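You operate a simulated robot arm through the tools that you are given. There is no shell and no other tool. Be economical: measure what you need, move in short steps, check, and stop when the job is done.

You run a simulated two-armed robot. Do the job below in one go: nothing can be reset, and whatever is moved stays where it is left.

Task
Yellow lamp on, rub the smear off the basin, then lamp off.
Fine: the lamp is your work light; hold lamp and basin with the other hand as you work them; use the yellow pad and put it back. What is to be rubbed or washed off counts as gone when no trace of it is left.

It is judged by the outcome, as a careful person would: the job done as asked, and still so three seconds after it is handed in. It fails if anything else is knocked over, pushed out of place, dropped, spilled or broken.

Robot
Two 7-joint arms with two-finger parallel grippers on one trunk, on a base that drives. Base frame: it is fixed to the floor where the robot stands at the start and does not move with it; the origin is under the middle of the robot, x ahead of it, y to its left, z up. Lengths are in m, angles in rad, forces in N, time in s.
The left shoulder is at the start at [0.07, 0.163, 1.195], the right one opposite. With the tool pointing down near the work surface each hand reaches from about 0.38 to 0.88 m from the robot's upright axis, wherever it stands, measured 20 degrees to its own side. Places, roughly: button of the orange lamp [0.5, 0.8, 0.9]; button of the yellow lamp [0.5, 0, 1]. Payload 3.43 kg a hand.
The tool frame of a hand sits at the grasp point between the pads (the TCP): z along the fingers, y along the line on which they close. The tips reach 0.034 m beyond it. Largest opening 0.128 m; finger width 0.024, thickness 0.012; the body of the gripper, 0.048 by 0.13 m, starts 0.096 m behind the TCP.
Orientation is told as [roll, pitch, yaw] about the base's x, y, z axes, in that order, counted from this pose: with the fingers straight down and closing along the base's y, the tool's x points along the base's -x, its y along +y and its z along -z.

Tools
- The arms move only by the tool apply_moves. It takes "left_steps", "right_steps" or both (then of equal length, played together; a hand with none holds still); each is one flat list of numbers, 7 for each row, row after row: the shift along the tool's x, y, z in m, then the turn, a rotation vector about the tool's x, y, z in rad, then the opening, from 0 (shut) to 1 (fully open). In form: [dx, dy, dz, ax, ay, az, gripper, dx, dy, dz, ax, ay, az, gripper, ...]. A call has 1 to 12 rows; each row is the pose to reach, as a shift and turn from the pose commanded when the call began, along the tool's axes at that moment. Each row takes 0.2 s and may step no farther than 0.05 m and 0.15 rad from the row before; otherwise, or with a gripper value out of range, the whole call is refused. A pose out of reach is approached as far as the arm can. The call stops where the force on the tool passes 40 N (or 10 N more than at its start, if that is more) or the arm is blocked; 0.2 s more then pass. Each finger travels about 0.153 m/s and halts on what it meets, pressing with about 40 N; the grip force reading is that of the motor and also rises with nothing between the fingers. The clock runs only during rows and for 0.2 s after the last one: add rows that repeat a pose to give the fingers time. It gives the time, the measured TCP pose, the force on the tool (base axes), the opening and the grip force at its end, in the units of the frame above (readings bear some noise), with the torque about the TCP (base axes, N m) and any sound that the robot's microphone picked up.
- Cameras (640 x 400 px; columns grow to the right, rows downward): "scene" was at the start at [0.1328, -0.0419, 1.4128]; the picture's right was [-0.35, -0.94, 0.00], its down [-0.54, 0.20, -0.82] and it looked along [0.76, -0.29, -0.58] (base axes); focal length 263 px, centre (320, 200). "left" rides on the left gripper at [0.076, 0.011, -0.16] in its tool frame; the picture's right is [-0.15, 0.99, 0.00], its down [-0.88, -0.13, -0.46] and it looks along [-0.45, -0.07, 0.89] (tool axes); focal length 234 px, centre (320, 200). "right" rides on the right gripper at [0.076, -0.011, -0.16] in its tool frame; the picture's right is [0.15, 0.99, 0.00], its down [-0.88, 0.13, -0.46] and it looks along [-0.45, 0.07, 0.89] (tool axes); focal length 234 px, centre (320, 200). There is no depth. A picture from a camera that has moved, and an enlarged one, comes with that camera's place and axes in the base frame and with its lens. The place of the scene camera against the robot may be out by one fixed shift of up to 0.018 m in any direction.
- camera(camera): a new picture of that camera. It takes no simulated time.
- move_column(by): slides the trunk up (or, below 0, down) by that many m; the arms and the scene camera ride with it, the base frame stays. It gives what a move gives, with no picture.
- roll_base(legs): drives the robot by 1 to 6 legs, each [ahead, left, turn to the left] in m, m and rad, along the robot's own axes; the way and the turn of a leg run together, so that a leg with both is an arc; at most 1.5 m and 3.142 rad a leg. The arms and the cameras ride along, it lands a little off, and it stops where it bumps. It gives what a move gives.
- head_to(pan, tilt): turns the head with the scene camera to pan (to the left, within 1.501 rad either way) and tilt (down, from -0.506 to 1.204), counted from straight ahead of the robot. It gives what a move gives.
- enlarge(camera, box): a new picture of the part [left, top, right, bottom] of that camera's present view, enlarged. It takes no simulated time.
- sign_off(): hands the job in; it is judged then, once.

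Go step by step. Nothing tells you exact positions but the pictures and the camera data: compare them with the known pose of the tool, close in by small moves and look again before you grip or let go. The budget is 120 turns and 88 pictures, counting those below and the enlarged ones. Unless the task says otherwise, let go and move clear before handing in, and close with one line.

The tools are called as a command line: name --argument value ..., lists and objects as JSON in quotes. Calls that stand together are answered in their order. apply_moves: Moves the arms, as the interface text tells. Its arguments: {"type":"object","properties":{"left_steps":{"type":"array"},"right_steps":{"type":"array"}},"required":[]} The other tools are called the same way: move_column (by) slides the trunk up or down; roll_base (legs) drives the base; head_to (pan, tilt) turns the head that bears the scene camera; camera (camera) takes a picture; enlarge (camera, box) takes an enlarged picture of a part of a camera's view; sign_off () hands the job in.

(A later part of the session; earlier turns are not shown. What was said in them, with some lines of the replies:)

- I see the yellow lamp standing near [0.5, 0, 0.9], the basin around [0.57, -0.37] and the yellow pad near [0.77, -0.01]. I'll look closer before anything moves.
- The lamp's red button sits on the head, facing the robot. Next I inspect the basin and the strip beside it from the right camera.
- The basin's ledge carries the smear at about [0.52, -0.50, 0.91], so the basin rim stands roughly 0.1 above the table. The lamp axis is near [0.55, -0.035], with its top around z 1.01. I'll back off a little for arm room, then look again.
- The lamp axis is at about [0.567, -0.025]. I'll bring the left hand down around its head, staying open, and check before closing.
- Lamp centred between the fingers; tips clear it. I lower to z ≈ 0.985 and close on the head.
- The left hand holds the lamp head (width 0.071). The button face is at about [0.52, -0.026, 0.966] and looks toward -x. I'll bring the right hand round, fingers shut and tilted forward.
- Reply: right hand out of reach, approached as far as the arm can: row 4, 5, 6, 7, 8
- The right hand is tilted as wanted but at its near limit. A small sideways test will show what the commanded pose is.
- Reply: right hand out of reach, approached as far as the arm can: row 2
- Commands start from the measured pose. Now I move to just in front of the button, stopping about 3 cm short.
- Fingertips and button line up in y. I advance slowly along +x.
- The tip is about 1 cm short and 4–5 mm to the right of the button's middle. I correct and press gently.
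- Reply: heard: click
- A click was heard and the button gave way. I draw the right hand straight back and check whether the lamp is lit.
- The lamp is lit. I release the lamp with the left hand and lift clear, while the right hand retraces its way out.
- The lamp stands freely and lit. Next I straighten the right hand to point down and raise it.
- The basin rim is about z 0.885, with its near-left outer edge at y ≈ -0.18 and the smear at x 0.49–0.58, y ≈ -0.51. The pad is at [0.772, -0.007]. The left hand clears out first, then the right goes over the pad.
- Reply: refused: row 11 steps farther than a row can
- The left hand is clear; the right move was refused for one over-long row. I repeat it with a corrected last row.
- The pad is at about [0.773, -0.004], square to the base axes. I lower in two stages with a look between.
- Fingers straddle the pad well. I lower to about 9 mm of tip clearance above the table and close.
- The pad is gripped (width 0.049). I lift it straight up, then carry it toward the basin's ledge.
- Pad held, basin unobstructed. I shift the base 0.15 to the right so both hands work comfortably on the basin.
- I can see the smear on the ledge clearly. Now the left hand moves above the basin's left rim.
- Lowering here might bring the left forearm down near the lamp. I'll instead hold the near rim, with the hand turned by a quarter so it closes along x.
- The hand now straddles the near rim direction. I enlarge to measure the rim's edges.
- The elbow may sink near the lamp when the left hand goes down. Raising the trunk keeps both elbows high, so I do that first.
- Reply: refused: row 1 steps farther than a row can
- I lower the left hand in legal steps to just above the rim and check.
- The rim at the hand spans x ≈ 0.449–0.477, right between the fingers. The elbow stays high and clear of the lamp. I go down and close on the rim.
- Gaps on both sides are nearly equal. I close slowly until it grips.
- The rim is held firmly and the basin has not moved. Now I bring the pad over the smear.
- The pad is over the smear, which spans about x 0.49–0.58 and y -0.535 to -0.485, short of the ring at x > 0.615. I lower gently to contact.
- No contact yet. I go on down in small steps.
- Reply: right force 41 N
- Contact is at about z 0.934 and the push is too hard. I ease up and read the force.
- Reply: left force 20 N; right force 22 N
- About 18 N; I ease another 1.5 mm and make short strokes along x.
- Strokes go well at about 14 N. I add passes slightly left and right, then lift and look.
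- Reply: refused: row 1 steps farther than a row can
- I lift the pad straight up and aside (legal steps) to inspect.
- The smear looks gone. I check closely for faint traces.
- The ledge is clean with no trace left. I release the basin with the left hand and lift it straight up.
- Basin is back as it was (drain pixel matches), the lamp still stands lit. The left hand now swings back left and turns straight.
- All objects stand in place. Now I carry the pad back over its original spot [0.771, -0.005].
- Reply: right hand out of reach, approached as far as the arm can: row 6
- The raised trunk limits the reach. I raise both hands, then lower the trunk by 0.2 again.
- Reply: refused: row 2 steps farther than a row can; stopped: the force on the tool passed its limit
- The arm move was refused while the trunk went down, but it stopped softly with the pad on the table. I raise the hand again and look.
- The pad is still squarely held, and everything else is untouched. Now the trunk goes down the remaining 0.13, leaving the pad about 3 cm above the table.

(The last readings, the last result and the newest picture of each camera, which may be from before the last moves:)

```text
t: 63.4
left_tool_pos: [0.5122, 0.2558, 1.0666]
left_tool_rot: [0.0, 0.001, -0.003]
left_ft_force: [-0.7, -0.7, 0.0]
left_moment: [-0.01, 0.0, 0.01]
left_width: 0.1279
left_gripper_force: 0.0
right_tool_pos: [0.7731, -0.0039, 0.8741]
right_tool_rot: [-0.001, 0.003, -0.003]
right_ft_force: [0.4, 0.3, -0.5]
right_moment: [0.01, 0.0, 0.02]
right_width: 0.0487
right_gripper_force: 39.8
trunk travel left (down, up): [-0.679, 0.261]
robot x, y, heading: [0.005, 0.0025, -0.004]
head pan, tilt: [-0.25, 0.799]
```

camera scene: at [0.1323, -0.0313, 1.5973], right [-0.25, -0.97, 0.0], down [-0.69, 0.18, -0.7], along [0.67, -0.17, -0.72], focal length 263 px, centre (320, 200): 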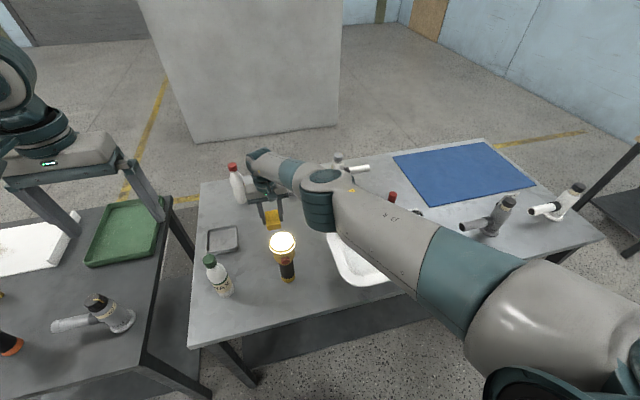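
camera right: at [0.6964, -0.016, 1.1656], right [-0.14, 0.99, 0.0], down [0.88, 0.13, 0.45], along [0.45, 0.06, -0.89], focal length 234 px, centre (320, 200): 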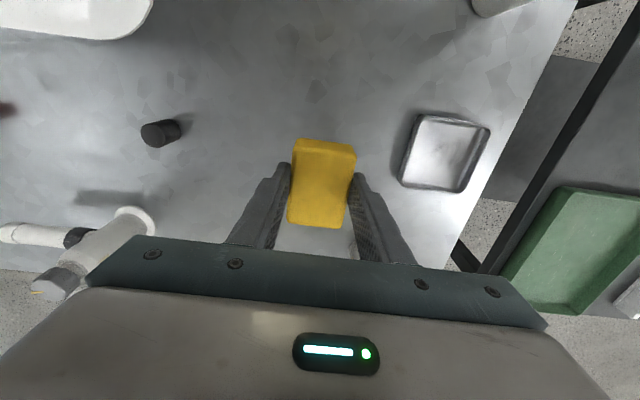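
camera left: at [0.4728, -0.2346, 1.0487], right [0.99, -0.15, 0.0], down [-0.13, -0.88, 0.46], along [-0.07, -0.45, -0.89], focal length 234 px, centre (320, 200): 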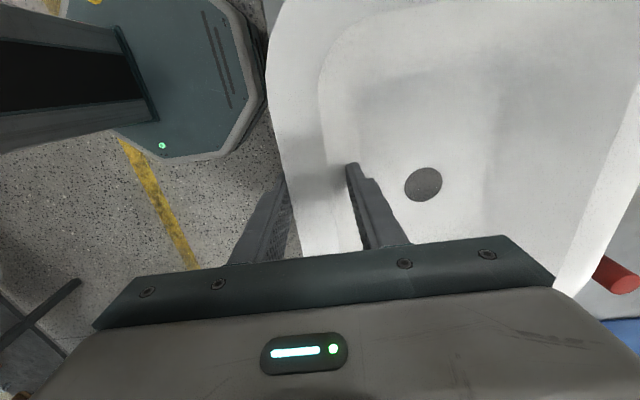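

I set the pad down at its original place, open and lift clear.

apply_moves --right_steps '[0.002, -0.001, 0.02, 0, 0, 0, 0.32, 0.002, -0.001, 0.0285, 0, 0, 0, 0.32, 0.002, -0.001, 0.0285, 0, 0, 0, 0.5, 0.002, -0.001, 0.0285, 0, 0, 0, 0.8, 0.002, -0.001, 0.0285, 0, 0, 0, 0.8, 0.002, -0.001, -0.015, 0, 0, 0, 0.8, 0.002, -0.001, -0.06, 0, 0, 0, 0.8, 0.002, -0.001, -0.105, 0, 0, 0, 0.8, 0.002, -0.001, -0.15, 0, 0, 0, 0.8, 0.002, -0.001, -0.195, 0, 0, 0, 0.8]'

camera --camera "right"

```text
t: 65.6
left_tool_pos: [0.5106, 0.256, 1.0679]
left_tool_rot: [-0.001, 0.0, -0.004]
left_ft_force: [0.2, -1.4, 1.0]
left_moment: [-0.01, -0.04, -0.03]
left_width: 0.1275
left_gripper_force: 0.0
right_tool_pos: [0.7697, -0.0083, 1.0709]
right_tool_rot: [-0.002, 0.003, -0.001]
right_ft_force: [0.1, 0.5, 0.4]
right_moment: [0.03, 0.01, 0.0]
right_width: 0.1024
right_gripper_force: 0.1
trunk travel left (down, up): [-0.679, 0.261]
robot x, y, heading: [0.0015, 0.0004, -0.004]
head pan, tilt: [-0.25, 0.799]
```

```text
27 pictures are left
camera right: at [0.6943, -0.0201, 1.2322], right [-0.14, 0.99, 0.0], down [0.88, 0.13, 0.45], along [0.45, 0.06, -0.89], focal length 234 px, centre (320, 200)
```

right: 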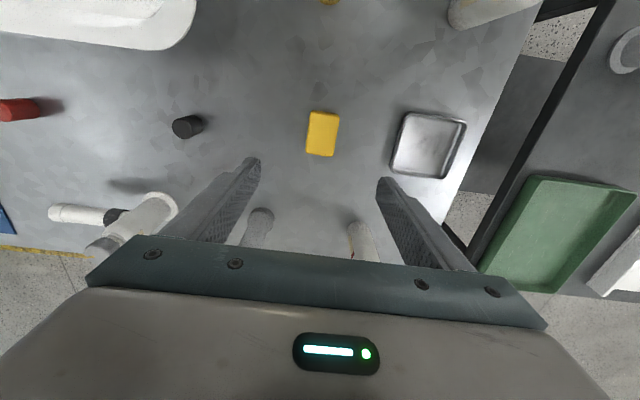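

The pad is back where it was. The right hand returns to the parking place, then I repeat the lamp procedure.

apply_moves --right_steps '[0, 0, -0.045, 0, 0, 0, 0.6, 0, 0, -0.09, 0, 0, 0, 0.4, 0, 0, -0.13, 0, 0, 0, 0.2, 0.03, -0.034, -0.13, 0, 0, 0, 0, 0.062, -0.068, -0.13, 0, 0, 0, 0, 0.094, -0.102, -0.13, 0, 0, 0, 0, 0.126, -0.136, -0.13, 0, 0, 0, 0, 0.158, -0.17, -0.13, 0, 0, 0, 0, 0.19, -0.204, -0.13, 0, 0, 0, 0, 0.222, -0.238, -0.13, 0, 0, 0, 0, 0.254, -0.272, -0.13, 0, 0, 0, 0, 0.286, -0.306, -0.13, 0, 0, 0, 0]'

roll_base --legs '[[-0.15, 0, 0]]'

head_to --pan -0.2 --tilt 0.649

camera --camera "scene"

```text
t: 68.2
left_tool_pos: [0.5109, 0.2537, 1.069]
left_tool_rot: [0.0, -0.001, -0.003]
left_ft_force: [-0.4, -0.4, 0.2]
left_moment: [0.0, -0.01, 0.01]
left_width: 0.1282
left_gripper_force: 0.1
right_tool_pos: [0.4841, -0.3138, 1.2006]
right_tool_rot: [0.0, 0.001, -0.005]
right_ft_force: [0.1, -0.7, -0.2]
right_moment: [0.04, -0.02, 0.01]
right_width: 0.0
right_gripper_force: 33.1
right hand out of reach, approached as far as the arm can: row 3
trunk travel left (down, up): [-0.679, 0.261]
robot x, y, heading: [0.0016, 0.0015, -0.005]
head pan, tilt: [-0.25, 0.799]
```

```text
t: 69.6
left_tool_pos: [0.3579, 0.2582, 1.0663]
left_tool_rot: [0.0, 0.002, -0.001]
left_ft_force: [0.0, 1.1, 0.2]
left_moment: [0.01, 0.06, -0.03]
left_width: 0.1281
left_gripper_force: 0.0
right_tool_pos: [0.3335, -0.3098, 1.2007]
right_tool_rot: [-0.002, 0.004, 0.001]
right_ft_force: [0.0, 0.0, -0.6]
right_moment: [0.0, 0.0, 0.03]
right_width: 0.0
right_gripper_force: 33.1
trunk travel left (down, up): [-0.679, 0.261]
robot x, y, heading: [-0.1507, 0.0009, 0.003]
head pan, tilt: [-0.25, 0.799]
```

```text
t: 70.3
left_tool_pos: [0.3561, 0.2591, 1.0681]
left_tool_rot: [-0.001, -0.001, 0.0]
left_ft_force: [0.3, -0.8, 0.8]
left_moment: [-0.04, 0.01, 0.02]
left_width: 0.1281
left_gripper_force: 0.1
right_tool_pos: [0.3332, -0.31, 1.2009]
right_tool_rot: [-0.001, 0.003, -0.001]
right_ft_force: [0.5, 0.7, -0.2]
right_moment: [0.02, -0.02, 0.02]
right_width: 0.0
right_gripper_force: 32.7
trunk travel left (down, up): [-0.679, 0.261]
robot x, y, heading: [-0.1527, -0.0018, -0.001]
head pan, tilt: [-0.201, 0.649]
```

```text
26 pictures are left
camera scene: at [-0.0163, -0.027, 1.4141], right [-0.2, -0.98, 0.0], down [-0.59, 0.12, -0.8], along [0.78, -0.16, -0.6], focal length 263 px, centre (320, 200)
```

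scene: 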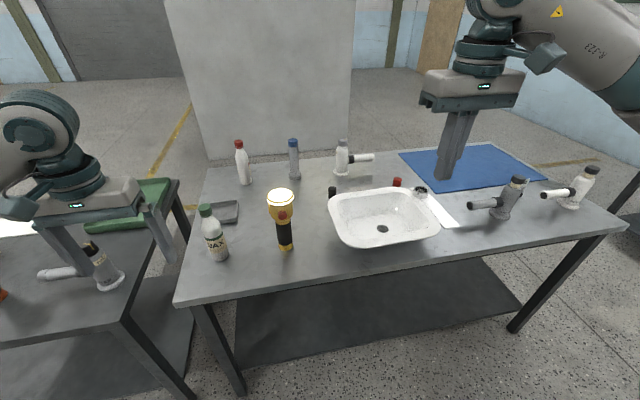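

Lamp at the same place as before. I move the left hand high over the lamp.

apply_moves --left_steps '[0, 0, -0.045, 0, 0, 0, 1, 0, 0, -0.083, 0, 0, 0, 1, -0.026, -0.0355, -0.083, 0, 0, 0, 1, -0.052, -0.071, -0.083, 0, 0, 0, 1, -0.078, -0.1065, -0.083, 0, 0, 0, 1, -0.104, -0.142, -0.083, 0, 0, 0, 1, -0.13, -0.1775, -0.083, 0, 0, 0, 1, -0.156, -0.213, -0.083, 0, 0, 0, 1, -0.182, -0.2485, -0.083, 0, 0, 0, 1, -0.208, -0.284, -0.083, 0, 0, 0, 1, -0.208, -0.284, -0.04, 0, 0, 0, 1, -0.208, -0.284, 0, 0, 0, 0, 1]'

camera --camera "left"

```text
t: 72.9
left_tool_pos: [0.5615, -0.0307, 1.0663]
left_tool_rot: [-0.001, 0.002, 0.001]
left_ft_force: [0.1, 0.1, 0.3]
left_moment: [0.0, 0.01, 0.03]
left_width: 0.1278
left_gripper_force: 0.1
right_tool_pos: [0.3341, -0.3094, 1.2005]
right_tool_rot: [-0.002, 0.003, 0.001]
right_ft_force: [-0.2, -0.4, -0.4]
right_moment: [0.02, -0.03, 0.01]
right_width: 0.0
right_gripper_force: 33.3
trunk travel left (down, up): [-0.679, 0.261]
robot x, y, heading: [-0.1502, 0.0043, -0.0]
head pan, tilt: [-0.201, 0.649]
```

```text
25 pictures are left
camera left: at [0.4862, -0.0192, 1.2244], right [0.15, 0.99, 0.0], down [0.88, -0.13, 0.46], along [0.45, -0.07, -0.89], focal length 234 px, centre (320, 200)
```

left: 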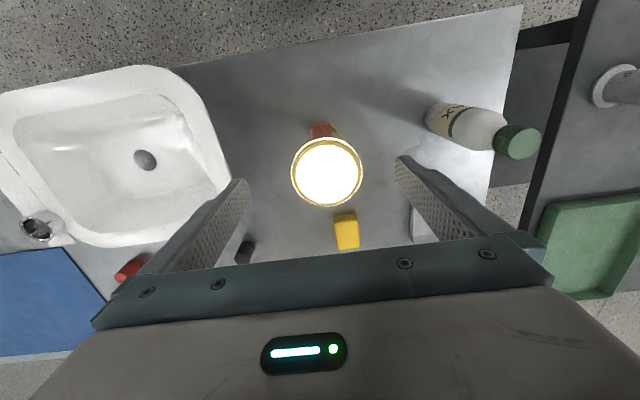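

The lamp is at [0.565, -0.025] as before. I correct slightly, lower and grip its head.

apply_moves --left_steps '[-0.003, 0.005, 0.04, 0, 0, 0, 1, -0.003, 0.005, 0.08, 0, 0, 0, 1, -0.003, 0.005, 0.08, 0, 0, 0, 0.65, -0.003, 0.005, 0.08, 0, 0, 0, 0.45, -0.003, 0.005, 0.08, 0, 0, 0, 0.45]'

apply_moves --right_steps '[-0.013, 0.01, 0.016, 0, -0.141, 0, 0, -0.026, 0.02, 0.032, 0, -0.282, 0, 0, -0.04, 0.03, 0.048, 0, -0.423, 0, 0, -0.053, 0.04, 0.064, 0, -0.564, 0, 0, -0.067, 0.05, 0.08, 0, -0.705, 0, 0, -0.08, 0.06, 0.096, 0, -0.846, 0, 0, -0.095, 0.07, 0.112, 0, -0.987, 0, 0, -0.11, 0.08, 0.12, 0, -1.13, 0, 0]'

```text
t: 74.1
left_tool_pos: [0.5638, -0.0243, 0.9839]
left_tool_rot: [-0.001, 0.0, -0.001]
left_ft_force: [-0.5, -0.9, 2.1]
left_moment: [-0.01, 0.01, 0.02]
left_width: 0.0712
left_gripper_force: 39.8
right_tool_pos: [0.3341, -0.3101, 1.2019]
right_tool_rot: [0.0, 0.004, -0.001]
right_ft_force: [0.0, 0.1, -0.1]
right_moment: [0.0, 0.0, -0.01]
right_width: 0.0
right_gripper_force: 33.4
trunk travel left (down, up): [-0.679, 0.261]
robot x, y, heading: [-0.1496, 0.0009, -0.001]
head pan, tilt: [-0.201, 0.649]
```

```text
t: 75.9
left_tool_pos: [0.5627, -0.024, 0.9829]
left_tool_rot: [0.0, -0.001, 0.0]
left_ft_force: [0.0, -1.1, 2.0]
left_moment: [-0.1, -0.06, 0.01]
left_width: 0.0714
left_gripper_force: 40.0
right_tool_pos: [0.4444, -0.2315, 1.0802]
right_tool_rot: [0.0, -1.127, 0.004]
right_ft_force: [0.7, 1.0, -0.1]
right_moment: [0.02, 0.0, -0.02]
right_width: 0.0
right_gripper_force: 32.8
trunk travel left (down, up): [-0.679, 0.261]
robot x, y, heading: [-0.1482, -0.0028, 0.004]
head pan, tilt: [-0.201, 0.649]
```

Lamp gripped. The right hand goes to the waiting point in front of the button.

apply_moves --right_steps '[0.0153, 0.035, 0.0093, 0, 0, 0, 0, 0.0307, 0.07, 0.0187, 0, 0, 0, 0, 0.046, 0.105, 0.028, 0, 0, 0, 0, 0.0613, 0.14, 0.0373, 0, 0, 0, 0, 0.0767, 0.175, 0.0467, 0, 0, 0, 0, 0.092, 0.2095, 0.056, 0, 0, 0, 0]'

camera --camera "left"

```text
t: 77.3
left_tool_pos: [0.5638, -0.0234, 0.9841]
left_tool_rot: [-0.003, 0.0, -0.001]
left_ft_force: [-1.1, -0.9, 2.1]
left_moment: [-0.07, -0.06, -0.05]
left_width: 0.0713
left_gripper_force: 40.1
right_tool_pos: [0.455, -0.0199, 0.9736]
right_tool_rot: [-0.004, -1.127, 0.006]
right_ft_force: [-0.6, -0.9, -0.6]
right_moment: [0.03, 0.02, 0.01]
right_width: 0.0
right_gripper_force: 33.0
trunk travel left (down, up): [-0.679, 0.261]
robot x, y, heading: [-0.154, 0.0015, 0.003]
head pan, tilt: [-0.201, 0.649]
```

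```text
24 pictures are left
camera left: at [0.488, -0.0114, 1.1439], right [0.15, 0.99, 0.0], down [0.88, -0.13, 0.46], along [0.45, -0.07, -0.89], focal length 234 px, centre (320, 200)
```

left: 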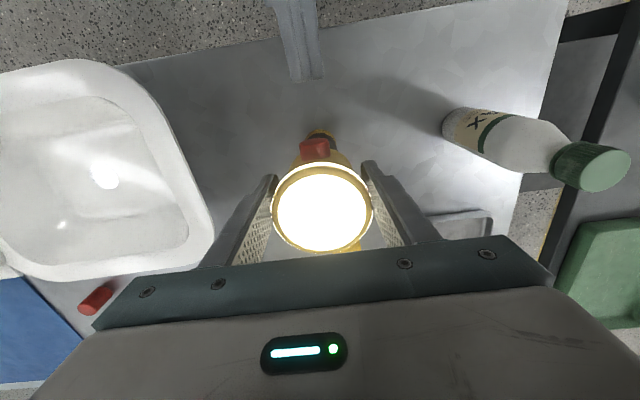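

Same geometry as the first press. I advance the same 4.4 cm along +x, slowly at the end.

apply_moves --right_steps '[-0.0107, 0, 0.0226, 0, 0, 0, 0, -0.0146, 0, 0.0307, 0, 0, 0, 0, -0.0163, 0, 0.0343, 0, 0, 0, 0, -0.018, 0, 0.0379, 0, 0, 0, 0, -0.0189, 0, 0.0397, 0, 0, 0, 0]'

enlarge --camera "left" --box '[240, 60, 400, 160]'

```text
t: 78.5
left_tool_pos: [0.5645, -0.0241, 0.9851]
left_tool_rot: [0.001, 0.001, 0.002]
left_ft_force: [3.2, 0.5, 1.9]
left_moment: [-0.11, 0.06, -0.01]
left_width: 0.071
left_gripper_force: 39.9
right_tool_pos: [0.4977, -0.0211, 0.9727]
right_tool_rot: [-0.003, -1.127, 0.004]
right_ft_force: [-2.9, -1.7, -0.3]
right_moment: [-0.04, 0.0, -0.07]
right_width: 0.0
right_gripper_force: 32.5
trunk travel left (down, up): [-0.679, 0.261]
robot x, y, heading: [-0.15, -0.0002, 0.002]
head pan, tilt: [-0.201, 0.649]
heard: click
```

```text
4.00 times, centred on (320, 110) of left
camera zoom: at [0.4879, -0.0122, 1.1438], right [0.15, 0.99, 0.0], down [0.88, -0.13, 0.46], along [0.45, -0.07, -0.89], focal length 937 px, centre (320, 560)
```

zoom: 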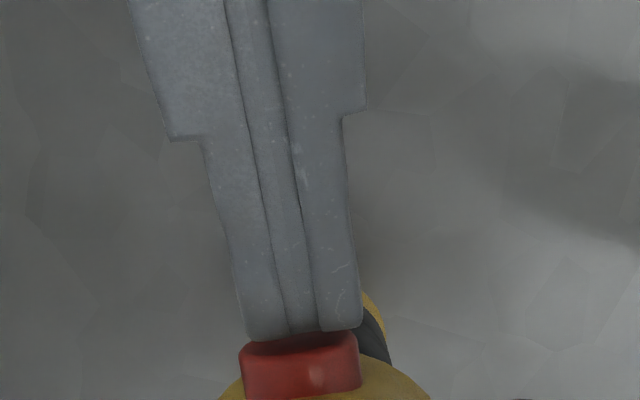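

A click again. I draw back and check that the lamp is dark.

apply_moves --right_steps '[0.01, 0, -0.021, 0, 0, 0, 0, 0.019, 0, -0.04, 0, 0, 0, 0]'

camera --camera "left"

```text
t: 79.1
left_tool_pos: [0.5645, -0.0238, 0.984]
left_tool_rot: [0.001, 0.001, -0.001]
left_ft_force: [0.5, -0.6, 2.7]
left_moment: [-0.02, -0.13, -0.01]
left_width: 0.0713
left_gripper_force: 40.0
right_tool_pos: [0.4529, -0.0201, 0.9757]
right_tool_rot: [-0.005, -1.126, 0.002]
right_ft_force: [1.1, 0.1, 0.5]
right_moment: [0.0, 0.01, 0.01]
right_width: 0.0
right_gripper_force: 32.5
trunk travel left (down, up): [-0.679, 0.261]
robot x, y, heading: [-0.1536, 0.0007, 0.0]
head pan, tilt: [-0.201, 0.649]
```

```text
22 pictures are left
camera left: at [0.4879, -0.012, 1.1438], right [0.15, 0.99, 0.0], down [0.88, -0.13, 0.46], along [0.45, -0.07, -0.89], focal length 234 px, centre (320, 200)
```

left: 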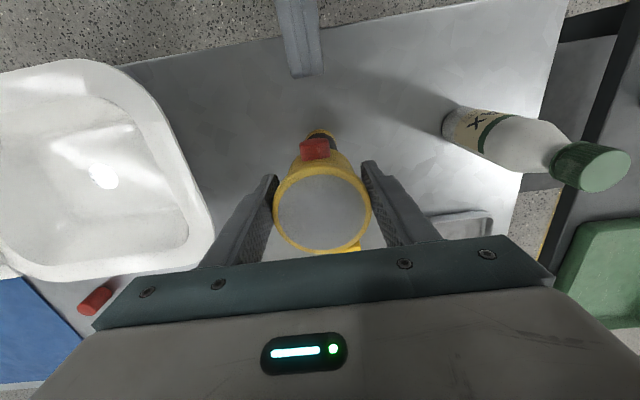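

The lamp is off. I release it, lift the left hand and retrace the right hand's way out.

apply_moves --left_steps '[0, 0, 0, 0, 0, 0, 1, 0, 0, 0, 0, 0, 0, 1, 0, 0, -0.045, 0, 0, 0, 1, 0, 0, -0.09, 0, 0, 0, 1, 0, 0, -0.135, 0, 0, 0, 1]' --right_steps '[-0.0165, -0.036, -0.0105, 0, 0, 0, 0, -0.033, -0.071, -0.021, 0, 0, 0, 0, -0.0495, -0.106, -0.0315, 0, 0, 0, 0, -0.066, -0.141, -0.042, 0, 0, 0, 0, -0.0826, -0.176, -0.0527, 0, 0, 0, 0]'

apply_moves --right_steps '[-0.007, -0.019, -0.023, 0, 0.141, 0, 0, -0.014, -0.038, -0.046, 0, 0.282, 0, 0, -0.021, -0.056, -0.069, 0, 0.423, 0, 0, -0.028, -0.075, -0.091, 0, 0.564, 0, 0, -0.035, -0.094, -0.114, 0, 0.705, 0, 0.3, -0.043, -0.113, -0.137, 0, 0.846, 0, 0.6, -0.05, -0.132, -0.16, 0, 0.987, 0, 0.8, -0.057, -0.15, -0.182, 0, 1.13, 0, 0.8]'

camera --camera "scene"

enlarge --camera "scene" --box '[320, 170, 470, 260]'

camera --camera "left"

```text
t: 80.3
left_tool_pos: [0.5647, -0.021, 1.1216]
left_tool_rot: [0.001, -0.003, 0.0]
left_ft_force: [-0.2, -0.8, -0.7]
left_moment: [-0.02, -0.06, 0.01]
left_width: 0.1279
left_gripper_force: 0.0
right_tool_pos: [0.4388, -0.199, 1.0713]
right_tool_rot: [0.0, -1.13, 0.004]
right_ft_force: [-2.0, 0.2, -0.9]
right_moment: [0.01, 0.0, 0.01]
right_width: 0.0
right_gripper_force: 33.1
trunk travel left (down, up): [-0.679, 0.261]
robot x, y, heading: [-0.1527, 0.0013, -0.001]
head pan, tilt: [-0.201, 0.649]
```

```text
t: 82.1
left_tool_pos: [0.5654, -0.0184, 1.1215]
left_tool_rot: [0.0, 0.0, 0.0]
left_ft_force: [-0.7, 0.1, 0.7]
left_moment: [-0.01, -0.02, 0.01]
left_width: 0.128
left_gripper_force: 0.1
right_tool_pos: [0.2992, -0.3462, 1.2031]
right_tool_rot: [-0.003, 0.002, 0.003]
right_ft_force: [-0.5, -0.1, 0.5]
right_moment: [-0.01, -0.02, 0.0]
right_width: 0.1023
right_gripper_force: 0.1
trunk travel left (down, up): [-0.679, 0.261]
robot x, y, heading: [-0.1517, 0.0027, -0.002]
head pan, tilt: [-0.201, 0.649]
```

```text
21 pictures are left
camera scene: at [-0.0169, -0.0269, 1.4142], right [-0.2, -0.98, 0.0], down [-0.59, 0.12, -0.8], along [0.78, -0.16, -0.6], focal length 263 px, centre (320, 200)
```

scene: 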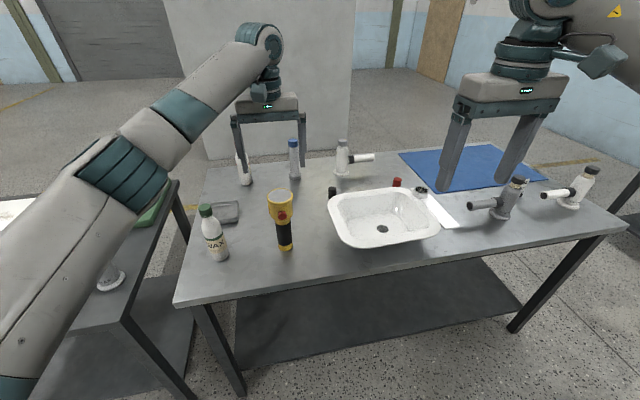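

```text
4.27 times, centred on (395, 215) of scene
camera zoom: at [-0.0169, -0.0269, 1.4142], right [-0.2, -0.98, 0.0], down [-0.59, 0.12, -0.8], along [0.78, -0.16, -0.6], focal length 1122 px, centre (0, 136)
```

zoom: 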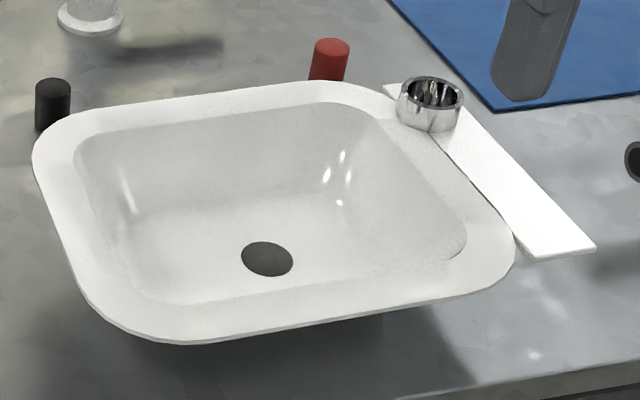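

```text
19 pictures are left
camera left: at [0.4889, -0.0079, 1.2802], right [0.15, 0.99, 0.0], down [0.88, -0.13, 0.46], along [0.45, -0.07, -0.89], focal length 234 px, centre (320, 200)
```

left: 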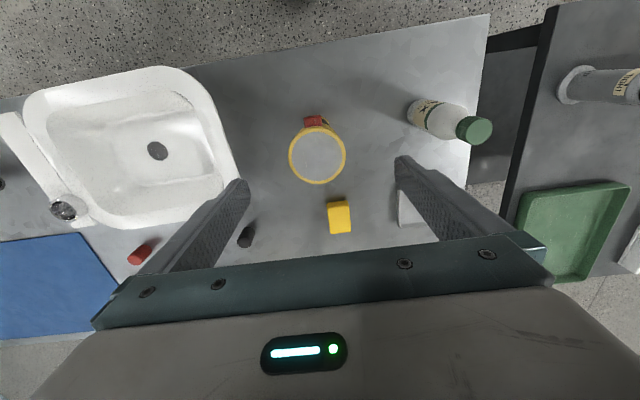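

The lamp is off and standing, the ledge and basin are clean, the pad is back in its place, and both hands are clear. I hand it in.

sign_off

```text
The job is handed in.
```

I switched the yellow lamp on, rubbed the smear off the basin until close-up pictures showed no trace, put the yellow pad back in its place, and switched the lamp off again.
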